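You operate a simulated robot arm through the tools that you are given. There is no shell and no other tool. Be economical: measure what you need, move in short steps, check, and stop when the job is done.

Carry out the task below with a simulated two-armed robot. There is one attempt and no reset: what you move stays moved.

JOB
Fetch the teal tray from the top of the island bench and set it in the deep grey tray. Take the vial marked "92" from the top of the middle bench and leave it on the shelf under the long grey table. Stack the tub that says "clips" from the top of the middle bench on top of the tub marked "wipes". Take the green block on the upper right shelf of the counter and put it away on the free end of the island bench. Take the beaker labelled "72" from the top of the counter and leave it on the upper right shelf of the counter. Take the green-capped vial and put it on top of the white filter on the middle of the side bench. Close the meter cover. Any order will do. Set down upright: vial, beaker.

The check looks at the end state, three seconds after you hand in, the way a careful person would. Anything else that was tipped, shoved, dropped, spilled or broken makes it a failure. Lids that push on must go on centred and level and be pressed home; caps that screw on are set level and turned clockwise until they are tight.

ROBOT AND FRAMES
Two 7-joint arms with two-finger parallel grippers on one trunk, on a base that drives. Base frame: it is fixed to the floor where the robot stands at the start and does not move with it; the origin is under the middle of the robot, x ahead of it, y to its left, z up. Readings come in mm, rad, newtons and seconds.
The left shoulder is at the start at [60, 147, 543], the right one opposite. With the tool pointing down near the work surface each hand reaches from about 320 to 760 mm from the robot's upright axis, wherever it stands, measured 20 degrees to its own side. Places, roughly: beaker [-3750, -1250, 1000]; deep grey tray (36x18x8 cm) [800, 400, 800]; free end of the island bench [900, 300, 800]; green block (5x5x2 cm) [-3600, -1800, 500]; green-capped vial (4x4x8 cm) [-600, 1900, 900]; meter cover [1000, 100, 800]; shelf under the long grey table [1400, 2200, 300]; tray [500, 0, 750]; tub [-3000, -500, 750]; upper right shelf of the counter [-3600, -2100, 500]; vial [-2750, -250, 750]; white filter [-3000, 2000, 1000]. Payload 3.43 kg a hand.
Tool frame (each hand has its own): the origin (TCP) lies between the finger pads and is the grasp point; the fingertips stand 30 mm ahead of it; z points along the fingers, y is the line along which they close. Largest opening 94 mm; finger width 28, thickness 10; the body of the gripper, 50 by 96 mm, starts 55 mm behind the TCP.
Orientation is that of the tool frame in the base frame, as a unit quaternion [w, x, y, z]. With the fingers straight down and closing along the base's y, the tool's x points along the base's -x, its y along +y and its z along -z.

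CONTROLS
- The arms move only by the tool jog_arm. It takes "left_moves", "right_moves" or both (then of equal length, played together; a hand with none holds still); each is a list of rows, each a list of 7 numbers: the gripper command, from -1 (fully open) to 1 (shut), values between in proportion, then the shift along the base's x, y, z in units of 500 mm (1.0 is 500 mm), then the turn, a rotation vector about the base's x, y, z in units of 180 degrees (1.0 is 180 degrees). In form: [[gripper, dx, dy, dz, ax, ay, az], ...]. A call has 1 to 10 rows; each row is the pose to reach, as a shift and turn from the pose commanded when the call began. A call with a number of a shift or a turn outside -1 to 1 is refused whole. A row lasts 0.2 s, in which the tool goes at most 50 mm and 0.15 rad; a call with a longer step from one row to the next is refused whole, and so is a gripper value outside its range. A pose out of reach is approached as far as the arm can. The call stops where the force on the tool passes 40 N (or 10 N more than at its start, if that is more) or the arm is blocked; 0.2 s more then pass. The fingers move at their own pace (about 72 mm/s each) and stop on an object; they squeeze with about 25 N. The grip force told is the motor's: it shows also when the fingers shut on nothing. Time passes only in rows, and 0.2 s behind the last, so rows that repeat a pose let the fingers close. It gives the time, the measured TCP pose, the force on the tool (base axes), the opening and the grip force at its end, in the units of the frame above (readings bear some noise), with the torque about the TCP (base axes, N m) and any sound that the robot's microphone picked up.
- Cameras (640 x 400 px; columns grow to the right, rows downward): "scene" is now at [52.2, 28.8, 1187.6]; the picture's right is [0.22, -0.97, 0.00], its down [-0.48, -0.11, -0.87] and it looks along [0.85, 0.19, -0.49] (base axes); focal length 252 px, centre (320, 200). "left" rides on the left gripper at [76, -14, -102] in its tool frame; the picture's right is [0.18, 0.98, 0.00], its down [-0.75, 0.14, -0.64] and it looks along [-0.63, 0.12, 0.77] (tool axes); focal length 243 px, centre (320, 200). "right" rides on the right gripper at [76, 14, -103] in its tool frame; the picture's right is [-0.18, 0.98, 0.00], its down [-0.75, -0.14, -0.64] and it looks along [-0.63, -0.12, 0.77] (tool axes); focal length 243 px, centre (320, 200). There is no depth. A picture from a camera that has moved, and an enlarged one, comes with that camera's place and axes in the base frame and with its lens. The place of the scene camera against the robot may be out by one fixed shift of up to 18 mm in any direction.
- capture(camera): a new picture of that camera. The clock stands still meanwhile.
- lift_body(by): slides the trunk up (or, below 0, down) by that many mm; the arms and the scene camera ride with it, the base frame stays. It gives what a move gives, with no picture.
- steer(legs): drives the robot by 1 to 6 legs, each [ahead, left, turn to the left] in mm, mm and rad, along the robot's own axes; the way and the turn of a leg run together, so that a leg with both is an arc; at most 1500 mm and 3.142 rad a leg. The arms and the cameras ride along, it lands a little off, and it stops where it bumps. It gives what a move gives.
- aim_head(pan, tilt): turns the head with the scene camera to pan (to the left, within 1.501 rad either way) and tilt (down, from -0.506 to 1.204), counted from straight ahead of the robot. It gives what a move gives.
- enlarge(camera, box): a new picture of the part [left, top, right, bottom] of that camera's present view, enlarged. The clock stands still meanwhile.
- sign_off(): hands the job in; it is judged then, once.

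Work in short steps. Places have to be worked out from the pictures, the camera data and where the tool is seen: move nearer, look again, correct. Check each grasp and each placing, and mend what went wrong. You have 196 turns and 192 pictures in all, those below and enlarged ones among them. Open the grippers and draw the arms clear of the work before you hand the job in, unless the task says otherwise.

The tools are called as a command line: name --argument value ..., lists and objects as JSON in quotes. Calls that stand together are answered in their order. jog_arm: Moves the arms, as the interface text tells. Its arguments: {"type":"object","properties":{"left_moves":{"type":"array"},"right_moves":{"type":"array"}},"required":[]} The other tools are called the same way: lift_body (by) slides the trunk up or down; steer (legs) drives the base; aim_head (pan, tilt) turns the head that bears the scene camera; capture (camera) takes a picture; enlarge (camera, box) takes an enlarged picture of a part of a camera's view; sign_off () hands the job in.

At the start:

```text
time_s: 0.0
left_eef_pos: [282.5, 131.6, 982.2]
left_orientation: [0.0, 0.0, 1.0, -0.001]
left_contact_force: [-0.4, 0.3, 0.7]
left_moment: [0.01, 0.0, 0.01]
left_opening: 93.9
left_finger_force: 0.0
right_eef_pos: [292.9, -107.5, 981.5]
right_orientation: [0.0, 0.0, 1.0, 0.0]
right_contact_force: [-0.7, 0.0, 0.4]
right_moment: [0.03, 0.03, 0.02]
right_opening: 93.8
right_finger_force: 0.0
trunk travel left (down, up): [-250.0, 0.0]
robot x, y, heading: [0.2, 3.2, -0.001]
head pan, tilt: [0.225, 0.515]
```

scene: 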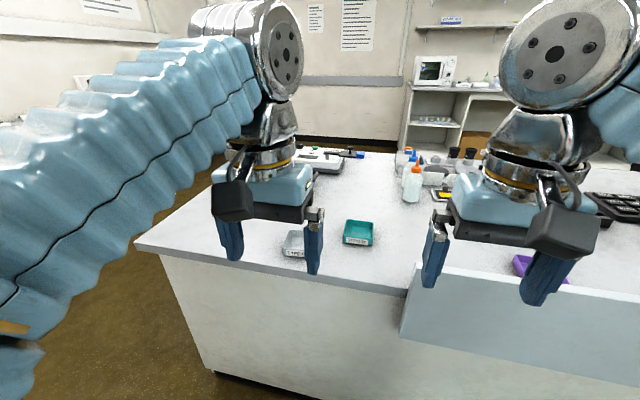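
right: 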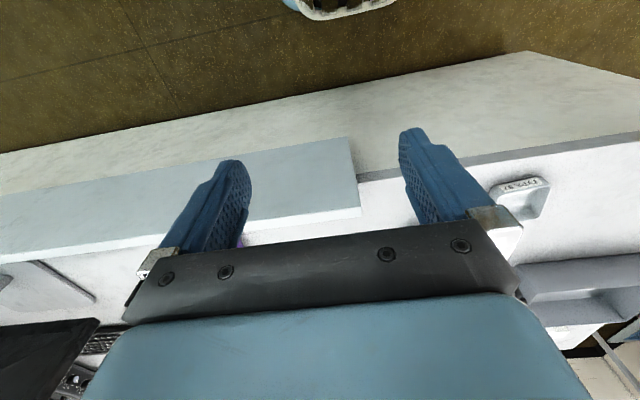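
left: 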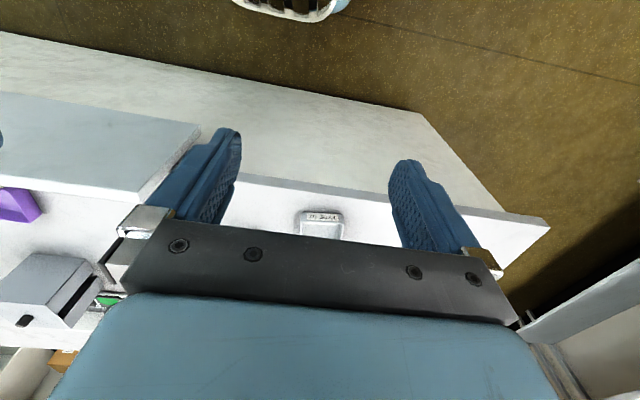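

I begin by looking at the island bench with the head turned to centre and more downward.

enlarge --camera "scene" --box '[220, 120, 480, 290]'

aim_head --pan 0.5 --tilt 0.6

capture --camera "scene"

```text
2.35 times, centred on (350, 205) of scene
camera zoom: at [52.2, 28.8, 1187.6], right [0.22, -0.97, 0.0], down [-0.48, -0.11, -0.87], along [0.85, 0.19, -0.49], focal length 593 px, centre (249, 188)
```

zoom: 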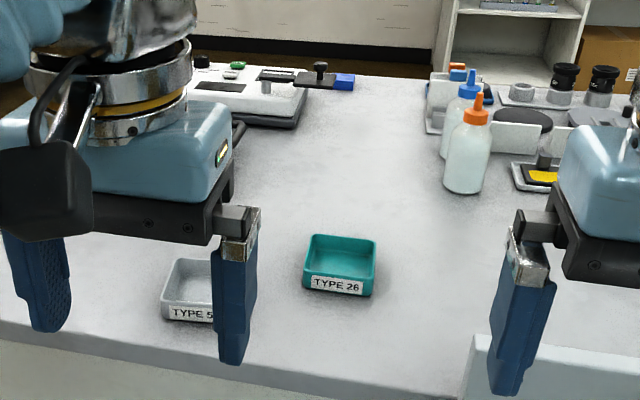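

```text
time_s: 0.8
left_eef_pos: [281.0, 133.1, 982.8]
left_orientation: [0.001, -0.001, 1.0, 0.0]
left_contact_force: [-0.9, -0.9, 0.8]
left_moment: [0.0, 0.01, 0.0]
left_opening: 94.0
left_finger_force: 0.0
right_eef_pos: [293.0, -107.5, 981.2]
right_orientation: [0.001, 0.0, 1.0, 0.0]
right_contact_force: [-0.1, 0.2, 0.2]
right_moment: [-0.01, 0.0, 0.03]
right_opening: 93.7
right_finger_force: 0.1
trunk travel left (down, up): [-250.0, 0.0]
robot x, y, heading: [1.3, -0.4, -0.001]
head pan, tilt: [0.499, 0.6]
```

```text
187 pictures are left
camera scene: at [41.5, 50.7, 1179.9], right [0.48, -0.88, 0.0], down [-0.5, -0.27, -0.83], along [0.72, 0.39, -0.56], focal length 252 px, centre (320, 200)
```

scene: 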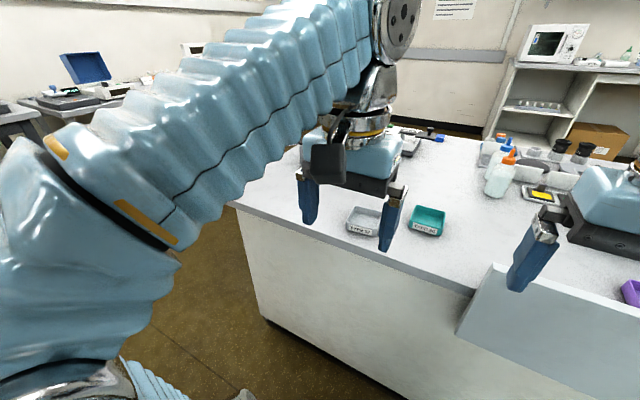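

The left arm blocks the view. I swing both hands outward to see the bench between them.

jog_arm --left_moves '[[-1, 0, 0.1, 0, 0, 0, 0], [-1, 0, 0.2, 0, 0, 0, 0], [-1, 0, 0.3, 0, 0, 0, 0], [-1, 0, 0.4, 0, 0, 0, 0], [-1, 0, 0.5, 0, 0, 0, 0], [-1, -0.1, 0.55, 0, 0, 0, 0]]' --right_moves '[[-1, 0, -0.1, 0, 0, 0, 0], [-1, 0, -0.2, 0, 0, 0, 0], [-1, 0, -0.3, 0, 0, 0, 0], [-1, 0, -0.4, 0, 0, 0, 0], [-1, 0, -0.5, 0, 0, 0, 0], [-1, -0.1, -0.55, 0, 0, 0, 0]]'

aim_head --pan 0.1 --tilt 0.5

capture --camera "scene"

```text
refused: row 6 steps farther than a row can; nothing moved
```

```text
time_s: 1.6
left_eef_pos: [281.2, 132.6, 982.7]
left_orientation: [0.0, 0.0, 1.0, 0.0]
left_contact_force: [-0.2, -0.4, 0.1]
left_moment: [0.01, 0.01, 0.0]
left_opening: 94.0
left_finger_force: 0.0
right_eef_pos: [292.7, -108.1, 981.8]
right_orientation: [0.0, -0.001, 1.0, 0.0]
right_contact_force: [-0.4, 0.0, -0.2]
right_moment: [-0.01, 0.02, -0.01]
right_opening: 94.3
right_finger_force: 0.0
trunk travel left (down, up): [-250.0, 0.0]
robot x, y, heading: [1.5, -0.3, 0.001]
head pan, tilt: [0.099, 0.499]
```

```text
186 pictures are left
camera scene: at [54.4, 17.6, 1189.0], right [0.1, -0.99, 0.0], down [-0.48, -0.05, -0.88], along [0.87, 0.09, -0.48], focal length 252 px, centre (320, 200)
```

scene: 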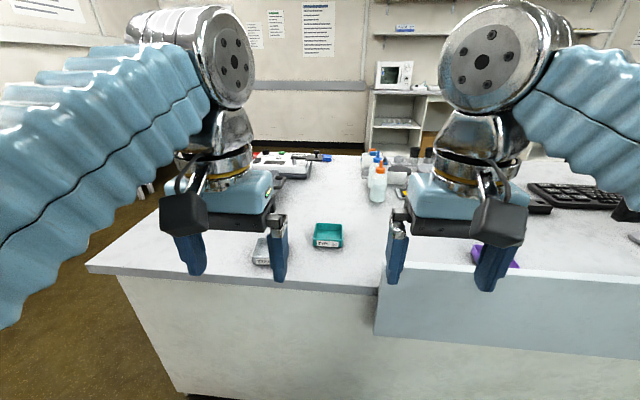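

The last row was too long; I repeat it with smaller steps.

jog_arm --left_moves '[[-1, 0, 0.1, 0, 0, 0, 0], [-1, 0, 0.2, 0, 0, 0, 0], [-1, 0, 0.3, 0, 0, 0, 0], [-1, 0, 0.4, 0, 0, 0, 0], [-1, 0, 0.5, 0, 0, 0, 0]]' --right_moves '[[-1, 0, -0.1, 0, 0, 0, 0], [-1, 0, -0.2, 0, 0, 0, 0], [-1, 0, -0.3, 0, 0, 0, 0], [-1, 0, -0.4, 0, 0, 0, 0], [-1, 0, -0.5, 0, 0, 0, 0]]'

capture --camera "scene"

enlarge --camera "scene" --box '[200, 130, 480, 290]'

```text
time_s: 2.9
left_eef_pos: [281.0, 383.1, 979.9]
left_orientation: [-0.001, 0.001, 1.0, 0.001]
left_contact_force: [0.1, 0.1, -0.8]
left_moment: [-0.02, -0.01, 0.02]
left_opening: 94.1
left_finger_force: 0.2
right_eef_pos: [292.8, -357.7, 982.0]
right_orientation: [0.0, 0.0, 1.0, 0.0]
right_contact_force: [-1.0, -0.7, -0.4]
right_moment: [0.04, -0.03, 0.01]
right_opening: 93.9
right_finger_force: 0.1
trunk travel left (down, up): [-250.0, 0.0]
robot x, y, heading: [-1.4, 3.0, -0.004]
head pan, tilt: [0.099, 0.499]
```

```text
185 pictures are left
camera scene: at [54.4, 17.6, 1189.0], right [0.1, -1.0, 0.0], down [-0.48, -0.05, -0.88], along [0.87, 0.09, -0.48], focal length 252 px, centre (320, 200)
```

scene: 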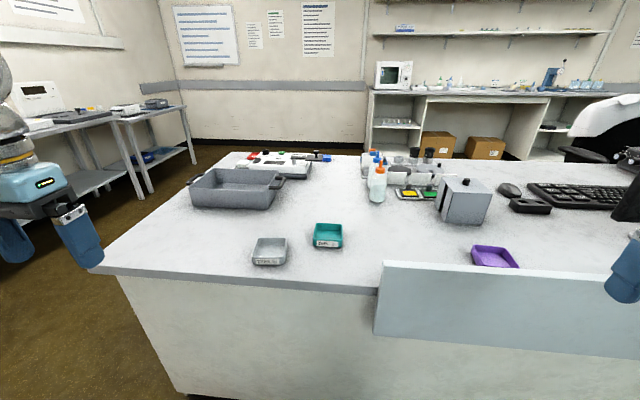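

```text
2.29 times, centred on (340, 210) of scene
camera zoom: at [54.4, 17.6, 1189.0], right [0.1, -1.0, 0.0], down [-0.48, -0.05, -0.88], along [0.87, 0.09, -0.48], focal length 576 px, centre (274, 177)
```

zoom: 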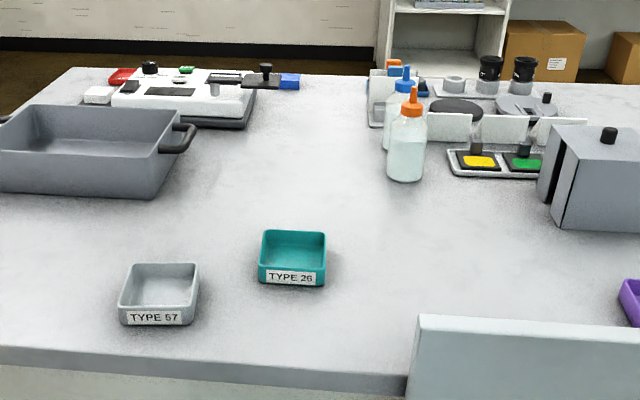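

Now things are visible: teal tray "TYPE 26" around [645, 55], deep grey tray around [840, 405]. I take a close look at the device at the back (the meter) and the right-hand items.

enlarge --camera "scene" --box '[220, 140, 340, 200]'

enlarge --camera "scene" --box '[350, 140, 520, 240]'

```text
5.33 times, centred on (280, 170) of scene
camera zoom: at [54.4, 17.6, 1189.0], right [0.1, -1.0, 0.0], down [-0.48, -0.05, -0.88], along [0.87, 0.09, -0.48], focal length 1344 px, centre (533, 360)
```

zoom: 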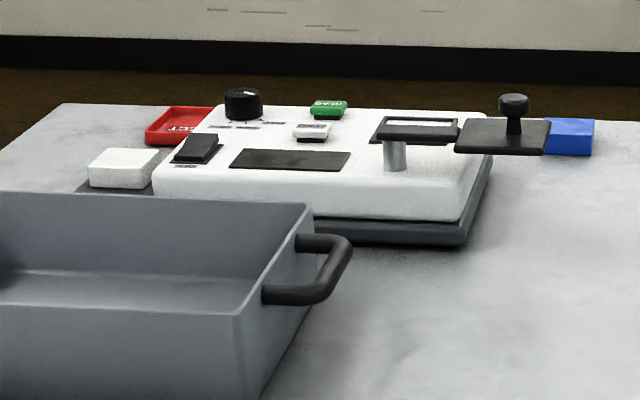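

```text
3.76 times, centred on (435, 190) of scene
camera zoom: at [54.4, 17.6, 1189.0], right [0.1, -1.0, 0.0], down [-0.48, -0.05, -0.88], along [0.87, 0.09, -0.48], focal length 949 px, centre (-113, 238)
```

zoom: 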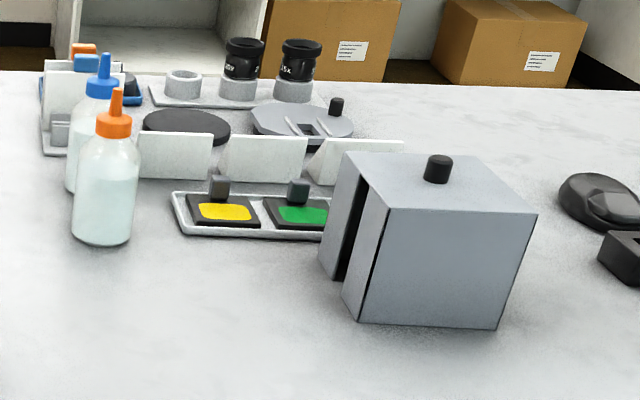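

The meter is the white instrument, with a knobbed black plate that must cover its window. First the teal tray: I bring the left hand over it.

jog_arm --left_moves '[[-1, 0.0638, -0.0646, -0.016, 0, 0, 0], [-1, 0.1276, -0.1292, -0.032, 0, 0, 0], [-1, 0.1914, -0.1938, -0.048, 0, 0, 0], [-1, 0.2552, -0.2584, -0.064, 0, 0, 0], [-1, 0.319, -0.323, -0.08, 0, 0, 0], [-1, 0.3828, -0.3876, -0.096, 0, 0, 0], [-1, 0.4466, -0.4522, -0.112, 0, 0, 0], [-1, 0.5104, -0.5168, -0.128, 0, 0, 0], [-1, 0.5742, -0.5814, -0.144, 0, 0, 0], [-1, 0.638, -0.646, -0.16, 0, 0, 0]]'

capture --camera "left"

capture --camera "scene"

```text
time_s: 5.0
left_eef_pos: [574.9, 59.9, 880.1]
left_orientation: [-0.001, 0.0, 1.0, 0.0]
left_contact_force: [-0.3, 0.1, 1.3]
left_moment: [0.06, 0.04, -0.02]
left_opening: 94.3
left_finger_force: 0.0
left hand out of reach, approached as far as the arm can: row 9, 10
right_eef_pos: [296.0, -361.5, 978.9]
right_orientation: [-0.003, 0.001, 1.0, 0.002]
right_contact_force: [1.8, -1.4, -0.9]
right_moment: [0.03, 0.04, -0.02]
right_opening: 93.8
right_finger_force: 0.1
trunk travel left (down, up): [-250.0, 0.0]
robot x, y, heading: [0.0, 5.0, -0.001]
head pan, tilt: [0.099, 0.499]
```

```text
181 pictures are left
camera left: at [497.4, 46.5, 984.4], right [-0.18, 0.98, 0.0], down [0.75, 0.14, 0.64], along [0.63, 0.12, -0.77], focal length 243 px, centre (320, 200)
```

left: 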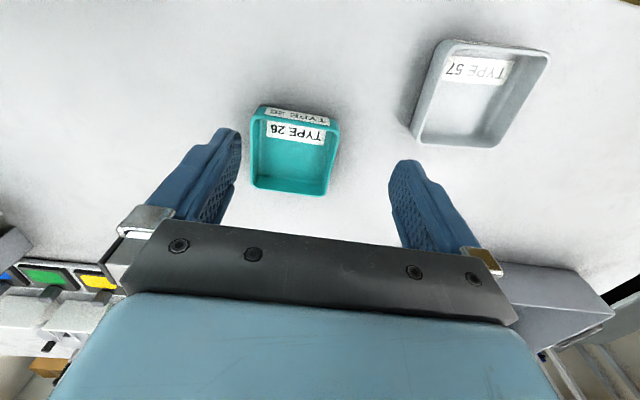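

```text
180 pictures are left
camera scene: at [57.4, 14.7, 1188.6], right [0.1, -1.0, 0.0], down [-0.48, -0.05, -0.88], along [0.87, 0.09, -0.48], focal length 252 px, centre (320, 200)
```

scene: 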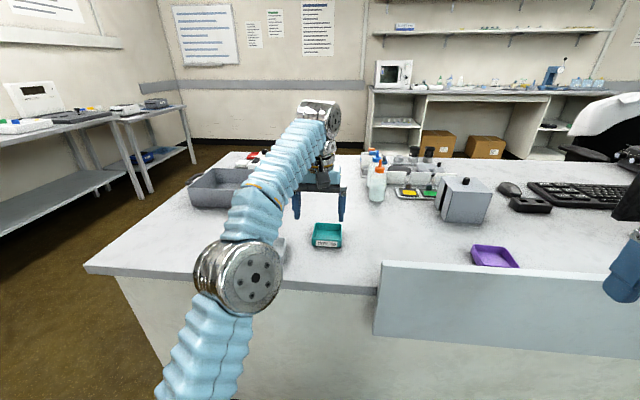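

The tray is near [620, 45], table about z 748. I lower and shift the hand over the tray.

jog_arm --left_moves '[[-1, 0, -0.015, -0.04, 0, 0, 0], [-1, 0.02, -0.03, -0.08, 0, 0, 0], [-1, 0.02, -0.03, -0.08, 0, 0, 0]]'

capture --camera "left"

```text
time_s: 5.8
left_eef_pos: [581.2, 49.2, 839.9]
left_orientation: [0.0, 0.0, 1.0, 0.0]
left_contact_force: [-0.7, 0.5, 1.1]
left_moment: [0.0, -0.01, -0.04]
left_opening: 94.3
left_finger_force: 0.1
right_eef_pos: [291.9, -358.7, 979.9]
right_orientation: [0.0, 0.0, 1.0, 0.0]
right_contact_force: [0.3, 0.2, -0.5]
right_moment: [-0.04, 0.01, 0.01]
right_opening: 93.9
right_finger_force: 0.0
trunk travel left (down, up): [-250.0, 0.0]
robot x, y, heading: [2.1, -0.2, 0.001]
head pan, tilt: [0.099, 0.499]
```

```text
179 pictures are left
camera left: at [503.4, 34.9, 943.4], right [-0.18, 0.98, 0.0], down [0.75, 0.14, 0.64], along [0.63, 0.12, -0.77], focal length 243 px, centre (320, 200)
```

left: 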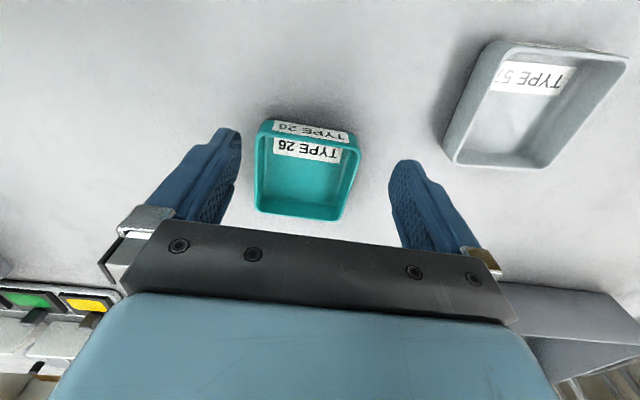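

Tray about 75 mm wide, centre near [617, 44]. I align the hand and go down partly, then look.

jog_arm --left_moves '[[-1, 0.036, -0.01, 0, 0, 0, 0], [-1, 0.072, -0.01, -0.01, 0, 0, 0], [-1, 0.072, -0.01, -0.05, 0, 0, 0], [-1, 0.072, -0.01, -0.06, 0, 0, 0]]'

capture --camera "left"

enlarge --camera "scene" --box '[260, 170, 400, 260]'

```text
time_s: 6.8
left_eef_pos: [615.7, 42.9, 809.0]
left_orientation: [0.0, 0.001, 1.0, -0.001]
left_contact_force: [0.2, -0.6, -0.2]
left_moment: [0.01, -0.02, 0.02]
left_opening: 94.3
left_finger_force: 0.1
left hand out of reach, approached as far as the arm can: row 2
right_eef_pos: [292.5, -359.5, 980.5]
right_orientation: [0.0, 0.0, 1.0, 0.0]
right_contact_force: [0.5, 0.2, 0.1]
right_moment: [-0.04, -0.02, -0.03]
right_opening: 93.7
right_finger_force: 0.0
trunk travel left (down, up): [-250.0, 0.0]
robot x, y, heading: [-3.0, -0.7, -0.001]
head pan, tilt: [0.099, 0.499]
```

```text
178 pictures are left
camera left: at [538.7, 30.5, 912.2], right [-0.18, 0.98, 0.0], down [0.75, 0.14, 0.64], along [0.63, 0.12, -0.77], focal length 243 px, centre (320, 200)
```

left: 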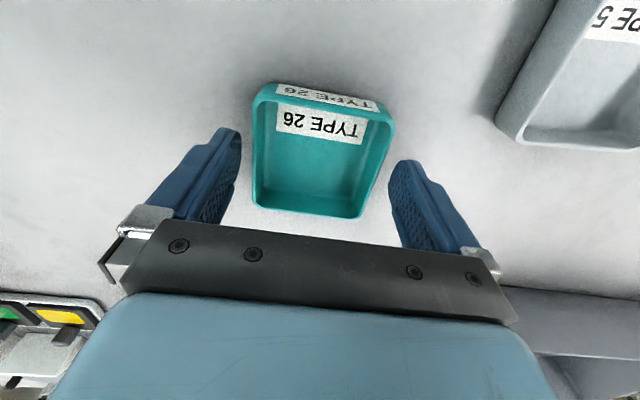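

```text
4.44 times, centred on (330, 215) of scene
camera zoom: at [54.7, 17.4, 1188.9], right [0.1, -1.0, 0.0], down [-0.48, -0.05, -0.88], along [0.87, 0.09, -0.48], focal length 1120 px, centre (276, 133)
```

zoom: 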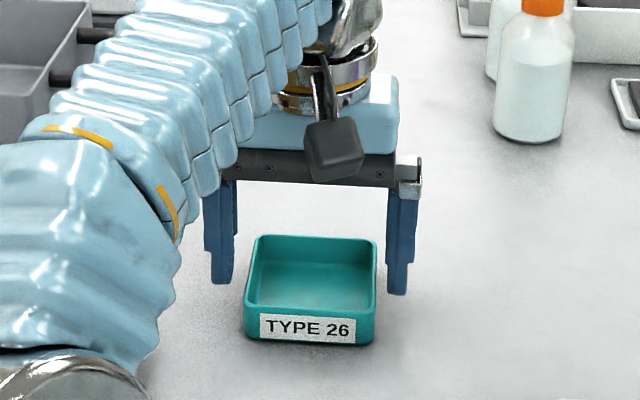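

The fingers straddle the tray with margin on each side. I go down another 18 mm and close.

jog_arm --left_moves '[[-1, 0, 0, -0.02, 0, 0, 0], [-1, 0, 0, -0.038, 0, 0, 0], [0.3, 0, 0, -0.038, 0, 0, 0], [1, 0, 0, -0.038, 0, 0, 0], [1, 0, 0, -0.038, 0, 0, 0]]'

enlarge --camera "scene" --box '[260, 170, 400, 260]'

```text
time_s: 8.1
left_eef_pos: [616.4, 43.4, 790.1]
left_orientation: [0.0, 0.0, 1.0, 0.0]
left_contact_force: [1.1, -1.1, 3.1]
left_moment: [-0.1, -0.05, 0.04]
left_opening: 77.7
left_finger_force: 24.6
right_eef_pos: [292.1, -358.5, 981.1]
right_orientation: [0.0, 0.0, 1.0, 0.0]
right_contact_force: [-1.2, -0.4, -0.1]
right_moment: [0.03, 0.0, 0.03]
right_opening: 94.2
right_finger_force: 0.0
trunk travel left (down, up): [-250.0, 0.0]
robot x, y, heading: [-2.8, 1.4, 0.0]
head pan, tilt: [0.099, 0.499]
```

```text
4.44 times, centred on (330, 215) of scene
camera zoom: at [54.4, 17.4, 1189.0], right [0.1, -1.0, 0.0], down [-0.48, -0.05, -0.88], along [0.87, 0.09, -0.48], focal length 1120 px, centre (276, 133)
```

zoom: 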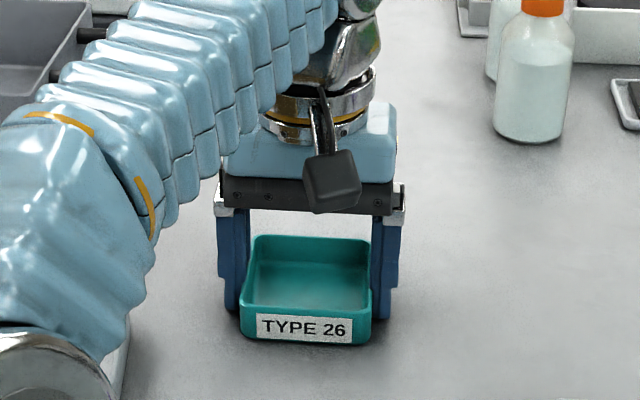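

Gripped (77.7 mm). I lift straight a bit, then retract toward the robot.

jog_arm --left_moves '[[1, 0, 0, 0.05, 0, 0, 0], [1, -0.02, 0, 0.13, 0, 0, 0], [1, -0.09, 0.02, 0.19, 0, 0, 0], [1, -0.17, 0.04, 0.23, 0, 0, 0], [1, -0.26, 0.06, 0.25, 0, 0, 0], [1, -0.35, 0.08, 0.27, 0, 0, 0], [1, -0.44, 0.1, 0.29, 0, 0, 0], [1, -0.52, 0.12, 0.3, 0, 0, 0]]'

capture --camera "scene"

```text
time_s: 9.8
left_eef_pos: [356.5, 105.4, 939.8]
left_orientation: [0.0, 0.0, 1.0, 0.001]
left_contact_force: [0.2, -1.1, -0.9]
left_moment: [0.02, 0.03, -0.01]
left_opening: 77.7
left_finger_force: 24.1
left hand out of reach, approached as far as the arm can: row 2
right_eef_pos: [293.1, -359.6, 981.4]
right_orientation: [0.001, 0.0, 1.0, 0.0]
right_contact_force: [0.4, -0.6, 0.2]
right_moment: [-0.02, 0.02, 0.01]
right_opening: 93.7
right_finger_force: 0.2
trunk travel left (down, up): [-250.0, 0.0]
robot x, y, heading: [-1.6, 0.1, 0.001]
head pan, tilt: [0.099, 0.499]
```

```text
175 pictures are left
camera scene: at [54.6, 17.4, 1189.0], right [0.1, -1.0, 0.0], down [-0.48, -0.05, -0.88], along [0.87, 0.09, -0.48], focal length 252 px, centre (320, 200)
```

scene: 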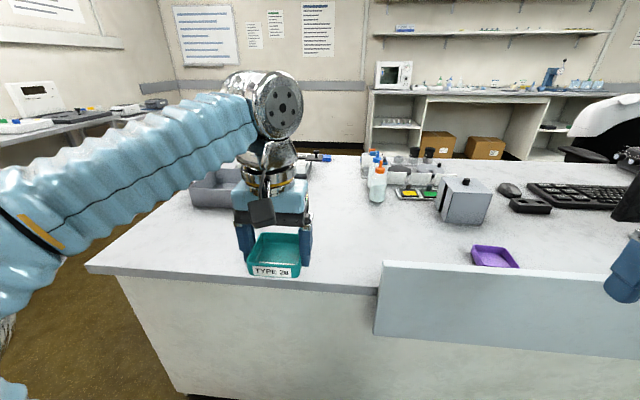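

The tray is held. Before driving round to the left end of the island I look to the left.

aim_head --pan 1.0 --tilt 0.35

capture --camera "scene"

aim_head --pan 1.5 --tilt 0.3

capture --camera "scene"

```text
time_s: 11.1
left_eef_pos: [357.3, 105.1, 938.8]
left_orientation: [0.0, -0.001, 1.0, -0.001]
left_contact_force: [0.1, -0.3, -1.0]
left_moment: [0.0, 0.01, -0.02]
left_opening: 78.0
left_finger_force: 24.5
right_eef_pos: [291.7, -357.4, 980.7]
right_orientation: [0.0, 0.0, 1.0, 0.0]
right_contact_force: [0.5, -0.3, 0.0]
right_moment: [0.03, -0.02, 0.03]
right_opening: 94.0
right_finger_force: 0.0
trunk travel left (down, up): [-250.0, 0.0]
robot x, y, heading: [1.0, -0.5, 0.002]
head pan, tilt: [1.0, 0.351]
```

```text
174 pictures are left
camera scene: at [14.3, 86.8, 1202.6], right [0.84, -0.54, 0.0], down [-0.19, -0.29, -0.94], along [0.51, 0.79, -0.34], focal length 252 px, centre (320, 200)
```

scene: 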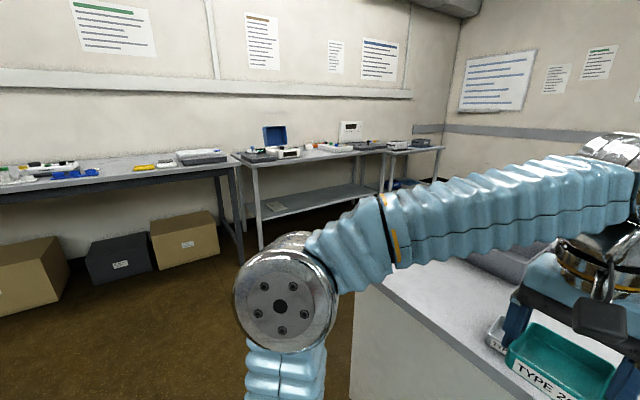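

```text
time_s: 12.0
left_eef_pos: [358.1, 104.5, 939.1]
left_orientation: [0.0, 0.001, 1.0, 0.0]
left_contact_force: [0.2, -0.2, -1.3]
left_moment: [-0.02, 0.03, 0.02]
left_opening: 77.7
left_finger_force: 24.8
right_eef_pos: [292.6, -359.1, 981.2]
right_orientation: [-0.001, 0.0, 1.0, 0.0]
right_contact_force: [-0.4, -0.1, 0.0]
right_moment: [0.03, -0.02, -0.01]
right_opening: 94.2
right_finger_force: 0.0
trunk travel left (down, up): [-250.0, 0.0]
robot x, y, heading: [0.7, -2.2, 0.002]
head pan, tilt: [1.499, 0.3]
```

```text
173 pictures are left
camera scene: at [-29.3, 101.6, 1207.4], right [1.0, -0.07, 0.0], down [-0.02, -0.29, -0.96], along [0.07, 0.95, -0.3], focal length 252 px, centre (320, 200)
```

scene: 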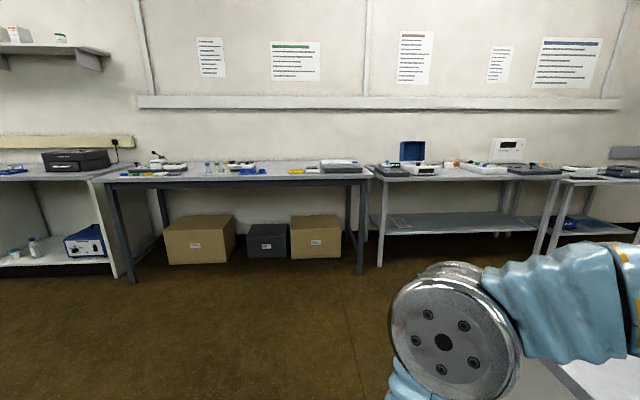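

The floor is open. I strafe left past the island's end, go ahead, and turn right to face the island's end.

steer --legs '[[0, 1150, 0], [800, 0, 0], [0, 0, -1.571]]'

aim_head --pan 0.1 --tilt 0.5

capture --camera "scene"

```text
time_s: 25.6
left_eef_pos: [881.5, 822.9, 938.7]
left_orientation: [0.0, 0.707, 0.707, 0.0]
left_contact_force: [0.1, -0.4, -0.5]
left_moment: [-0.02, 0.0, 0.02]
left_opening: 77.6
left_finger_force: 24.5
right_eef_pos: [419.9, 889.0, 981.5]
right_orientation: [0.0, 0.707, 0.707, 0.0]
right_contact_force: [0.0, 0.4, -0.2]
right_moment: [0.03, 0.03, 0.01]
right_opening: 94.0
right_finger_force: 0.1
trunk travel left (down, up): [-250.0, 0.0]
robot x, y, heading: [776.9, 1184.4, -1.574]
head pan, tilt: [1.499, 0.3]
```

```text
time_s: 27.1
left_eef_pos: [882.5, 824.5, 939.0]
left_orientation: [0.0, 0.708, 0.707, 0.0]
left_contact_force: [-0.6, -0.4, -0.1]
left_moment: [-0.03, -0.01, -0.01]
left_opening: 77.4
left_finger_force: 25.2
right_eef_pos: [419.0, 888.4, 980.2]
right_orientation: [0.0, 0.707, 0.707, 0.0]
right_contact_force: [0.3, -0.3, 0.7]
right_moment: [-0.05, 0.01, 0.0]
right_opening: 93.9
right_finger_force: 0.0
trunk travel left (down, up): [-250.0, 0.0]
robot x, y, heading: [778.8, 1178.6, -1.571]
head pan, tilt: [0.099, 0.499]
```

```text
172 pictures are left
camera scene: at [780.1, 1128.3, 1189.0], right [-0.99, -0.1, 0.0], down [-0.05, 0.48, -0.88], along [0.09, -0.87, -0.48], focal length 252 px, centre (320, 200)
```

scene: 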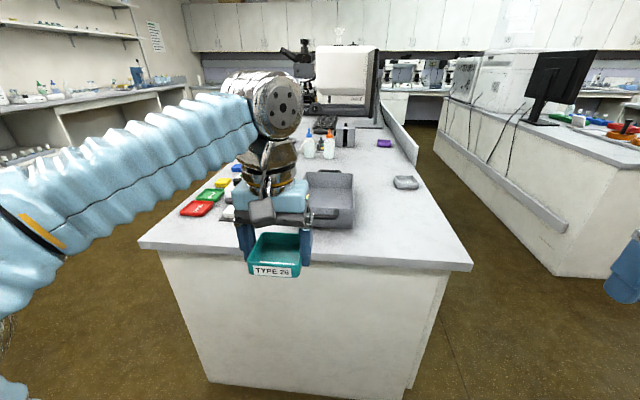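

The deep tray centre is near [812, 385]. I drive 180 mm ahead and look down to see the clearance to the bench.

steer --legs '[[180, 0, 0]]'

aim_head --pan -0.3 --tilt 1.1

capture --camera "scene"

capture --camera "left"

```text
time_s: 28.6
left_eef_pos: [882.9, 644.4, 940.0]
left_orientation: [0.001, 0.708, 0.707, 0.0]
left_contact_force: [-0.8, 0.0, -1.7]
left_moment: [-0.03, 0.02, 0.03]
left_opening: 77.6
left_finger_force: 24.6
right_eef_pos: [418.3, 709.1, 981.7]
right_orientation: [-0.001, 0.707, 0.708, 0.001]
right_contact_force: [0.1, 0.8, 0.0]
right_moment: [0.0, 0.01, 0.03]
right_opening: 94.2
right_finger_force: 0.0
trunk travel left (down, up): [-250.0, 0.0]
robot x, y, heading: [777.5, 999.7, -1.568]
head pan, tilt: [0.099, 0.499]
```

```text
time_s: 29.6
left_eef_pos: [882.1, 645.0, 940.1]
left_orientation: [0.0, 0.707, 0.707, 0.0]
left_contact_force: [-0.6, -0.6, -1.5]
left_moment: [0.03, 0.0, 0.0]
left_opening: 77.8
left_finger_force: 25.0
right_eef_pos: [419.2, 709.6, 981.5]
right_orientation: [0.0, 0.707, 0.707, 0.0]
right_contact_force: [-0.1, 0.1, 0.2]
right_moment: [-0.01, 0.04, 0.01]
right_opening: 94.1
right_finger_force: 0.0
trunk travel left (down, up): [-250.0, 0.0]
robot x, y, heading: [775.7, 1000.5, -1.569]
head pan, tilt: [-0.3, 1.1]
```

```text
171 pictures are left
camera scene: at [752.3, 979.9, 1141.3], right [-0.96, 0.3, 0.0], down [0.26, 0.85, -0.45], along [-0.13, -0.43, -0.89], focal length 252 px, centre (320, 200)
```

scene: 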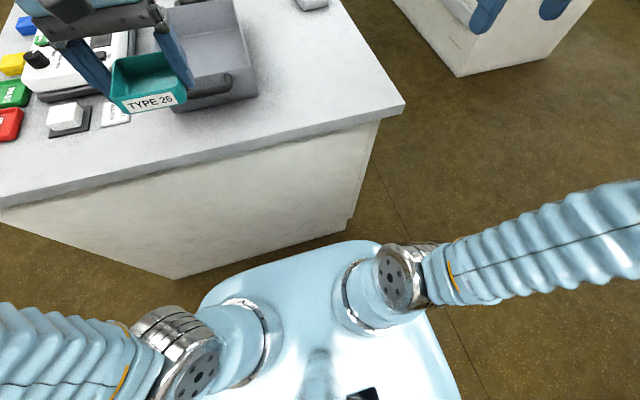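

```text
170 pictures are left
camera left: at [866.7, 722.2, 1042.9], right [0.98, 0.18, 0.0], down [0.14, -0.75, 0.64], along [0.12, -0.63, -0.77], focal length 243 px, centre (320, 200)
```

left: 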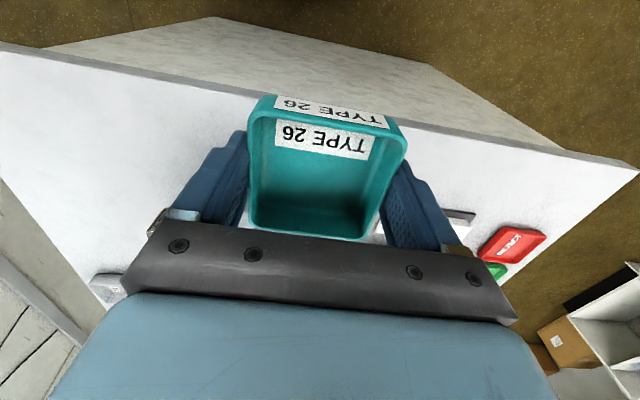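

About 130 mm of gap remains; I drive 90 mm more, then move the hand aside to see the deep tray.

steer --legs '[[90, 0, 0]]'

jog_arm --left_moves '[[1, 0.09, 0.02, 0, 0, 0, 0], [1, 0.18, 0.04, 0, 0, 0, 0], [1, 0.27, 0.06, 0, 0, 0, 0], [1, 0.36, 0.08, 0, 0, 0, 0], [1, 0.45, 0.1, 0, 0, 0, 0]]'

aim_head --pan 0.1 --tilt 0.7

capture --camera "scene"

```text
time_s: 30.7
left_eef_pos: [881.5, 552.5, 939.5]
left_orientation: [-0.001, 0.707, 0.707, 0.0]
left_contact_force: [0.2, 0.7, -1.2]
left_moment: [-0.04, 0.0, 0.0]
left_opening: 77.6
left_finger_force: 24.8
right_eef_pos: [418.4, 617.7, 980.8]
right_orientation: [0.001, 0.707, 0.707, 0.0]
right_contact_force: [0.5, 1.0, 0.3]
right_moment: [-0.03, -0.02, 0.02]
right_opening: 94.1
right_finger_force: 0.0
trunk travel left (down, up): [-250.0, 0.0]
robot x, y, heading: [779.9, 912.1, -1.573]
head pan, tilt: [-0.3, 1.1]
```

```text
time_s: 31.9
left_eef_pos: [1107.1, 604.4, 942.6]
left_orientation: [0.0, 0.708, 0.707, 0.0]
left_contact_force: [0.4, -0.7, -0.7]
left_moment: [0.03, 0.0, 0.04]
left_opening: 77.6
left_finger_force: 24.9
right_eef_pos: [418.8, 617.4, 980.6]
right_orientation: [0.0, 0.707, 0.708, 0.0]
right_contact_force: [-0.2, -0.6, 0.4]
right_moment: [0.02, -0.01, 0.01]
right_opening: 94.0
right_finger_force: 0.1
trunk travel left (down, up): [-250.0, 0.0]
robot x, y, heading: [778.1, 913.4, -1.57]
head pan, tilt: [-0.3, 1.1]
```

```text
time_s: 32.8
left_eef_pos: [1106.7, 603.9, 942.2]
left_orientation: [0.0, 0.707, 0.707, 0.0]
left_contact_force: [0.1, 0.3, -1.6]
left_moment: [0.01, 0.04, 0.01]
left_opening: 77.5
left_finger_force: 25.1
right_eef_pos: [418.0, 617.5, 981.0]
right_orientation: [0.0, 0.707, 0.707, 0.0]
right_contact_force: [-0.5, -0.3, -0.3]
right_moment: [0.03, -0.04, 0.02]
right_opening: 93.7
right_finger_force: 0.0
trunk travel left (down, up): [-250.0, 0.0]
robot x, y, heading: [779.8, 913.9, -1.568]
head pan, tilt: [0.099, 0.7]
```

```text
169 pictures are left
camera scene: at [779.5, 863.4, 1171.2], right [-1.0, -0.1, 0.0], down [-0.06, 0.64, -0.76], along [0.08, -0.76, -0.64], focal length 252 px, centre (320, 200)
```

scene: 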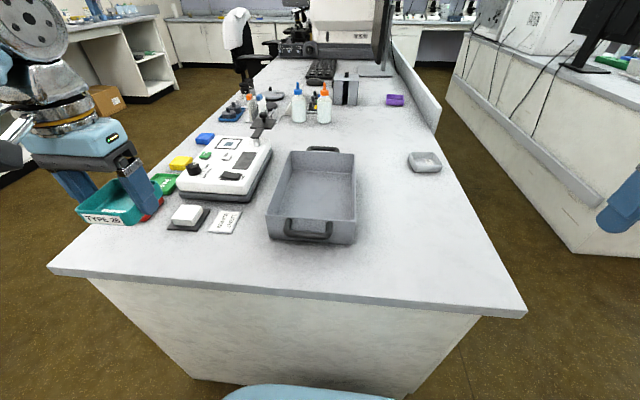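

Now I see the deep tray clearly with its centre near [832, 395]. I move the held tray over it, high.

jog_arm --left_moves '[[1, -0.068, -0.0485, 0, 0, 0, 0], [1, -0.136, -0.097, 0, 0, 0, 0], [1, -0.204, -0.1455, 0, 0, 0, 0], [1, -0.272, -0.194, 0, 0, 0, 0], [1, -0.34, -0.2425, 0, 0, 0, 0], [1, -0.408, -0.291, 0, 0, 0, 0], [1, -0.476, -0.3395, -0.0, 0, 0, 0], [1, -0.544, -0.388, -0.02, 0, 0, 0], [1, -0.544, -0.388, -0.04, 0, 0, 0]]'

capture --camera "left"

enlarge --camera "scene" --box '[220, 100, 420, 260]'

```text
time_s: 34.8
left_eef_pos: [834.2, 408.9, 919.2]
left_orientation: [0.0, 0.707, 0.707, 0.0]
left_contact_force: [0.2, 0.2, -0.2]
left_moment: [0.01, -0.03, -0.01]
left_opening: 77.8
left_finger_force: 25.1
right_eef_pos: [417.8, 616.3, 980.8]
right_orientation: [0.0, 0.708, 0.707, 0.0]
right_contact_force: [-0.2, 0.5, 0.2]
right_moment: [0.02, 0.01, 0.01]
right_opening: 93.8
right_finger_force: 0.0
trunk travel left (down, up): [-250.0, 0.0]
robot x, y, heading: [777.1, 906.8, -1.571]
head pan, tilt: [0.099, 0.7]
```

```text
168 pictures are left
camera left: at [819.4, 485.8, 1022.5], right [0.98, 0.18, 0.0], down [0.14, -0.75, 0.64], along [0.12, -0.63, -0.77], focal length 243 px, centre (320, 200)
```

left: 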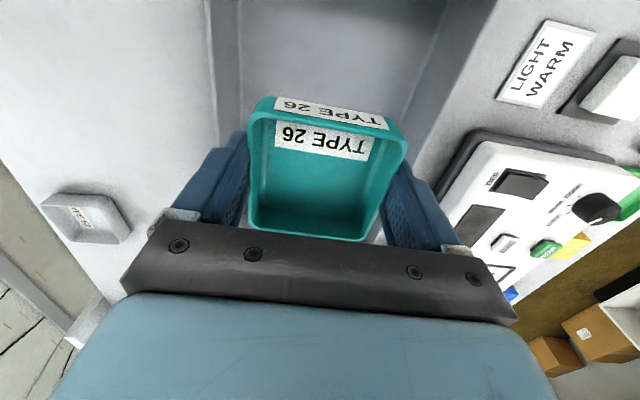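

```text
2.50 times, centred on (320, 180) of scene
camera zoom: at [779.1, 863.0, 1171.2], right [-0.99, -0.1, 0.0], down [-0.06, 0.64, -0.76], along [0.08, -0.76, -0.64], focal length 630 px, centre (320, 250)
```

zoom: 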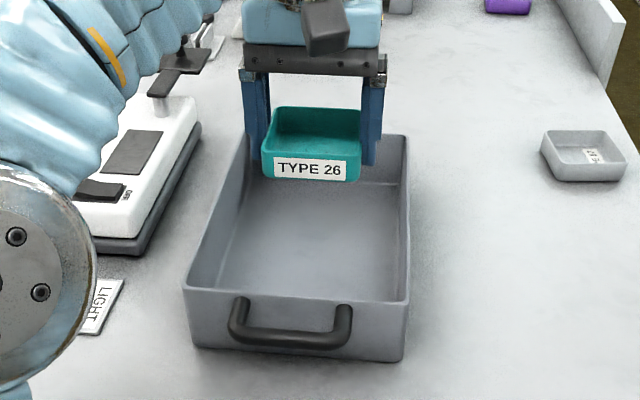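

The deep tray spans x 749–932, so the hand sits well inside. I shift 5 mm and lower.

jog_arm --left_moves '[[1, 0.01, 0, -0.05, 0, 0, 0], [1, 0.01, 0, -0.1, 0, 0, 0], [1, 0.01, 0, -0.15, 0, 0, 0], [1, 0.01, 0, -0.19, 0, 0, 0], [1, 0.01, 0, -0.215, 0, 0, 0]]'

enlarge --camera "scene" --box '[220, 100, 420, 260]'

```text
time_s: 36.0
left_eef_pos: [840.6, 408.4, 812.7]
left_orientation: [0.0, 0.707, 0.707, -0.001]
left_contact_force: [-0.1, -0.1, -0.5]
left_moment: [0.04, 0.01, -0.01]
left_opening: 77.8
left_finger_force: 24.7
right_eef_pos: [419.4, 615.8, 981.9]
right_orientation: [0.0, 0.707, 0.708, 0.0]
right_contact_force: [-0.2, 0.4, -0.1]
right_moment: [0.02, 0.0, 0.02]
right_opening: 93.9
right_finger_force: 0.0
trunk travel left (down, up): [-250.0, 0.0]
robot x, y, heading: [774.5, 910.0, -1.57]
head pan, tilt: [0.099, 0.7]
```

```text
2.50 times, centred on (320, 180) of scene
camera zoom: at [779.4, 863.2, 1171.3], right [-0.99, -0.1, 0.0], down [-0.06, 0.64, -0.76], along [0.08, -0.76, -0.64], focal length 630 px, centre (320, 250)
```

zoom: 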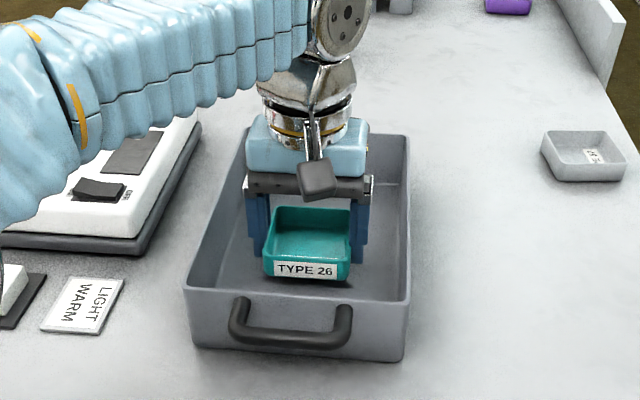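

I continue down slowly until contact shows.

jog_arm --left_moves '[[1, 0, 0, -0.01, 0, 0, 0], [1, 0, 0, -0.018, 0, 0, 0], [1, 0, 0, -0.024, 0, 0, 0]]'

```text
time_s: 36.8
left_eef_pos: [839.4, 407.9, 801.8]
left_orientation: [0.001, 0.707, 0.707, 0.001]
left_contact_force: [0.4, 0.3, -0.5]
left_moment: [-0.01, -0.01, 0.01]
left_opening: 77.8
left_finger_force: 25.2
right_eef_pos: [419.0, 616.3, 981.1]
right_orientation: [-0.001, 0.707, 0.707, -0.001]
right_contact_force: [0.6, -0.1, 1.3]
right_moment: [-0.02, 0.01, 0.01]
right_opening: 94.2
right_finger_force: 0.0
trunk travel left (down, up): [-250.0, 0.0]
robot x, y, heading: [778.2, 913.6, -1.569]
head pan, tilt: [0.099, 0.7]
```

Still no contact; I go on in small steps.

jog_arm --left_moves '[[1, 0, 0, -0.006, 0, 0, 0], [1, 0, 0, -0.012, 0, 0, 0], [1, 0, 0, -0.016, 0, 0, 0]]'

```text
time_s: 37.6
left_eef_pos: [840.3, 408.6, 794.8]
left_orientation: [0.003, 0.707, 0.707, -0.004]
left_contact_force: [-0.4, -10.1, 35.1]
left_moment: [0.65, -0.48, -0.05]
left_opening: 77.6
left_finger_force: 24.9
right_eef_pos: [417.8, 618.0, 982.7]
right_orientation: [0.0, 0.707, 0.707, 0.0]
right_contact_force: [-0.3, -0.1, -0.1]
right_moment: [-0.01, -0.05, 0.04]
right_opening: 94.1
right_finger_force: 0.0
trunk travel left (down, up): [-250.0, 0.0]
robot x, y, heading: [777.7, 909.7, -1.573]
head pan, tilt: [0.099, 0.7]
```

On the floor of the deep tray. I ease up 2 mm, open gently and withdraw upward.

jog_arm --left_moves '[[1, 0, 0, 0.006, 0, 0, 0], [-0.87, 0, 0, 0.006, 0, 0, 0], [-0.87, 0, 0, 0.006, 0, 0, 0], [-0.87, 0, 0, 0.06, 0, 0, 0], [-0.87, 0, 0, 0.14, 0, 0, 0], [-0.87, 0, 0, 0.22, 0, 0, 0], [-0.87, 0, 0.05, 0.28, 0, 0, 0], [-0.87, 0.05, 0.1, 0.3, 0, 0, 0], [-0.87, 0.1, 0.15, 0.3, 0, 0, 0]]'

capture --camera "scene"

capture --camera "left"

```text
time_s: 39.6
left_eef_pos: [889.8, 482.9, 943.0]
left_orientation: [0.0, 0.706, 0.708, 0.0]
left_contact_force: [-0.2, 0.6, 0.2]
left_moment: [0.03, -0.05, 0.01]
left_opening: 88.0
left_finger_force: 0.1
right_eef_pos: [417.6, 617.1, 979.3]
right_orientation: [0.0, 0.707, 0.708, 0.0]
right_contact_force: [-0.7, -0.5, 0.6]
right_moment: [0.04, -0.02, 0.0]
right_opening: 93.8
right_finger_force: 0.1
trunk travel left (down, up): [-250.0, 0.0]
robot x, y, heading: [780.9, 911.3, -1.571]
head pan, tilt: [0.099, 0.7]
```

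```text
165 pictures are left
camera scene: at [779.3, 863.2, 1171.2], right [-1.0, -0.1, 0.0], down [-0.06, 0.64, -0.76], along [0.08, -0.76, -0.64], focal length 252 px, centre (320, 200)
```

scene: 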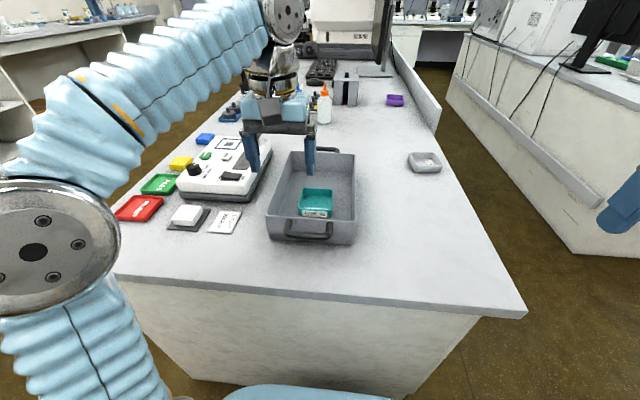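

```text
164 pictures are left
camera left: at [873.8, 560.6, 1047.4], right [0.98, 0.18, 0.0], down [0.14, -0.75, 0.64], along [0.12, -0.63, -0.77], focal length 243 px, centre (320, 200)
```

left: 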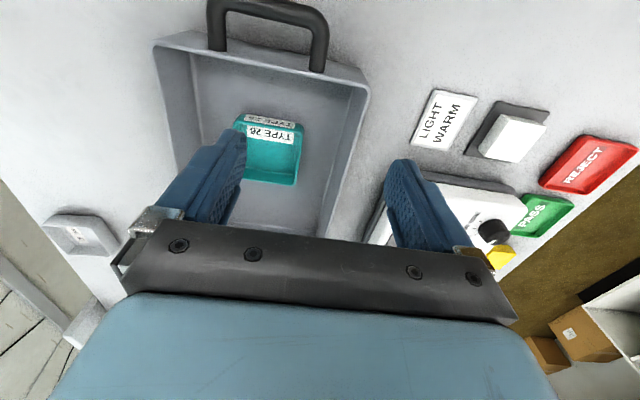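

The teal tray lies in the deep tray. I move the hand aside and study the meter and its cover.

jog_arm --left_moves '[[-1, 0.08, 0.05, 0, 0, 0, 0], [-1, 0.16, 0.1, 0, 0, 0, 0], [-1, 0.24, 0.15, 0, 0, 0, 0], [-1, 0.32, 0.2, 0, 0, 0, 0], [-1, 0.4, 0.25, 0, 0, 0, 0]]'

enlarge --camera "scene" --box '[150, 80, 310, 210]'

```text
time_s: 40.8
left_eef_pos: [1093.2, 608.4, 942.4]
left_orientation: [0.0, 0.707, 0.707, 0.0]
left_contact_force: [-1.4, -1.0, -0.4]
left_moment: [0.0, -0.01, -0.01]
left_opening: 94.1
left_finger_force: 0.1
right_eef_pos: [418.3, 617.2, 981.4]
right_orientation: [0.0, 0.707, 0.707, 0.0]
right_contact_force: [-0.4, -0.3, -0.1]
right_moment: [0.02, -0.03, -0.01]
right_opening: 93.9
right_finger_force: 0.0
trunk travel left (down, up): [-250.0, 0.0]
robot x, y, heading: [777.4, 912.5, -1.57]
head pan, tilt: [0.099, 0.7]
```

```text
3.08 times, centred on (230, 145) of scene
camera zoom: at [779.3, 863.2, 1171.3], right [-1.0, -0.1, 0.0], down [-0.06, 0.64, -0.76], along [0.08, -0.76, -0.64], focal length 775 px, centre (597, 369)
```

zoom: 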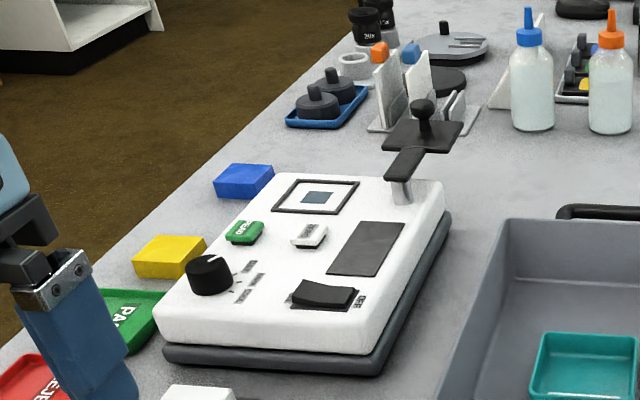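

The cover is a knobbed plate on an arm pivoting about a post; it must swing over the square window. It's best reached from the island's back side, so I back up and check that aisle.

steer --legs '[[-240, 0, 0]]'

jog_arm --left_moves '[[-1, -0.08, 0.03, 0, 0, 0, 0], [-1, -0.16, 0.06, 0, 0, 0, 0], [-1, -0.24, 0.08, 0, 0, 0, 0], [-1, -0.32, 0.08, 0, 0, 0, 0], [-1, -0.4, 0.08, 0, 0, 0, 0]]' --right_moves '[[-1, 0.06, 0.0, 0, 0, 0, 0], [-1, 0.12, 0.0, 0, 0, 0, 0], [-1, 0.2, 0.0, 0, 0, 0, 0], [-1, 0.28, 0.0, 0, 0, 0, 0], [-1, 0.36, 0.0, 0, 0, 0, 0]]'

aim_head --pan 0.8 --tilt 0.3

capture --camera "scene"

```text
time_s: 42.6
left_eef_pos: [1091.3, 846.1, 942.3]
left_orientation: [0.0, 0.708, 0.706, 0.0]
left_contact_force: [-0.1, -0.5, 0.5]
left_moment: [0.01, 0.01, 0.01]
left_opening: 94.1
left_finger_force: 0.1
right_eef_pos: [417.9, 854.5, 981.6]
right_orientation: [0.0, 0.708, 0.707, 0.0]
right_contact_force: [-0.3, 0.6, -0.3]
right_moment: [0.03, -0.01, 0.03]
right_opening: 94.3
right_finger_force: 0.1
trunk travel left (down, up): [-250.0, 0.0]
robot x, y, heading: [779.1, 1147.7, -1.572]
head pan, tilt: [0.099, 0.7]
```

```text
time_s: 43.8
left_eef_pos: [893.0, 885.6, 940.3]
left_orientation: [0.0, 0.708, 0.706, 0.0]
left_contact_force: [0.2, 0.5, 0.3]
left_moment: [-0.03, 0.03, 0.02]
left_opening: 93.9
left_finger_force: 0.0
right_eef_pos: [599.8, 855.1, 981.7]
right_orientation: [0.0, 0.708, 0.706, 0.001]
right_contact_force: [1.0, 0.5, -0.8]
right_moment: [-0.04, 0.04, 0.04]
right_opening: 93.8
right_finger_force: 0.0
trunk travel left (down, up): [-250.0, 0.0]
robot x, y, heading: [774.4, 1146.9, -1.572]
head pan, tilt: [0.099, 0.7]
```

```text
time_s: 44.8
left_eef_pos: [893.4, 886.2, 940.6]
left_orientation: [0.0, 0.708, 0.706, 0.0]
left_contact_force: [0.0, 0.3, -0.1]
left_moment: [0.0, 0.0, 0.01]
left_opening: 93.9
left_finger_force: 0.1
right_eef_pos: [599.3, 854.7, 982.0]
right_orientation: [-0.001, 0.708, 0.707, 0.001]
right_contact_force: [-0.4, 0.4, -0.1]
right_moment: [0.04, -0.03, 0.0]
right_opening: 94.0
right_finger_force: 0.1
trunk travel left (down, up): [-250.0, 0.0]
robot x, y, heading: [781.5, 1150.1, -1.568]
head pan, tilt: [0.799, 0.3]
```

```text
162 pictures are left
camera scene: at [838.1, 1119.1, 1207.3], right [-0.7, -0.71, 0.0], down [-0.21, 0.21, -0.96], along [0.68, -0.67, -0.3], focal length 252 px, centre (320, 200)
```

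scene: 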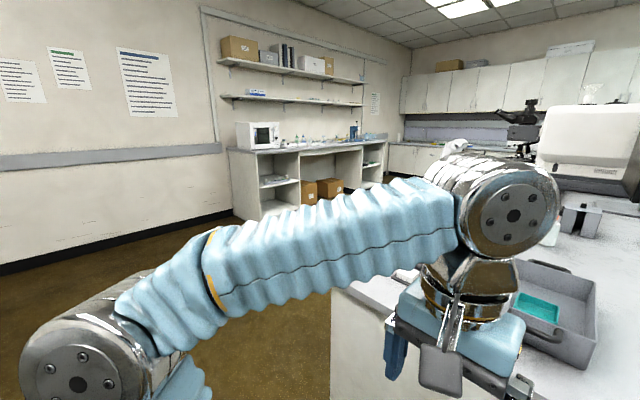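

The aisle behind is free. I drive round: strafe left 1000, ahead 950, turn right 90°.

steer --legs '[[0, 1020, 0], [980, 0, 0], [0, 0, -1.571]]'

aim_head --pan 0.0 --tilt 0.7

capture --camera "scene"

```text
time_s: 58.5
left_eef_pos: [1489.3, 74.9, 942.3]
left_orientation: [-0.001, 1.0, -0.026, 0.0]
left_contact_force: [-0.6, -0.1, 0.5]
left_moment: [0.0, -0.01, -0.04]
left_opening: 94.0
left_finger_force: 0.0
right_eef_pos: [1472.7, 368.9, 982.4]
right_orientation: [0.0, 1.0, -0.026, 0.0]
right_contact_force: [-0.6, 0.2, -0.4]
right_moment: [-0.02, -0.02, -0.01]
right_opening: 93.9
right_finger_force: 0.0
trunk travel left (down, up): [-250.0, 0.0]
robot x, y, heading: [1754.1, 176.8, 3.089]
head pan, tilt: [0.799, 0.3]
```

```text
time_s: 59.6
left_eef_pos: [1489.2, 74.6, 940.8]
left_orientation: [0.001, 1.0, -0.026, 0.0]
left_contact_force: [0.0, 0.2, -0.4]
left_moment: [-0.01, 0.03, 0.0]
left_opening: 94.1
left_finger_force: 0.1
right_eef_pos: [1472.4, 369.7, 981.0]
right_orientation: [-0.001, 1.0, -0.026, 0.0]
right_contact_force: [-0.5, 0.5, -0.9]
right_moment: [-0.01, -0.03, 0.01]
right_opening: 94.0
right_finger_force: 0.2
trunk travel left (down, up): [-250.0, 0.0]
robot x, y, heading: [1756.6, 175.7, 3.088]
head pan, tilt: [0.0, 0.7]
```

```text
161 pictures are left
camera scene: at [1693.7, 187.5, 1171.3], right [0.05, 1.0, 0.0], down [0.64, -0.03, -0.77], along [-0.76, 0.04, -0.64], focal length 252 px, centre (320, 200)
```

scene: 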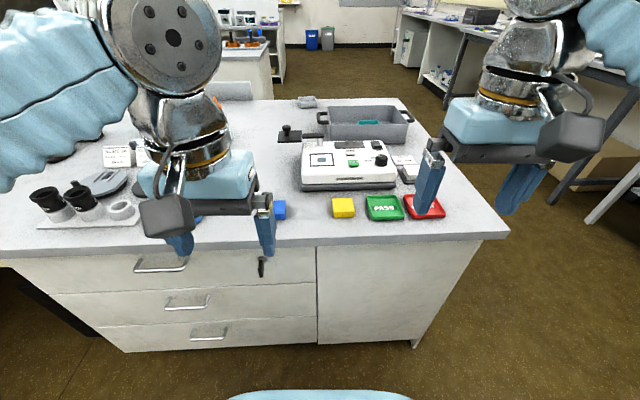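

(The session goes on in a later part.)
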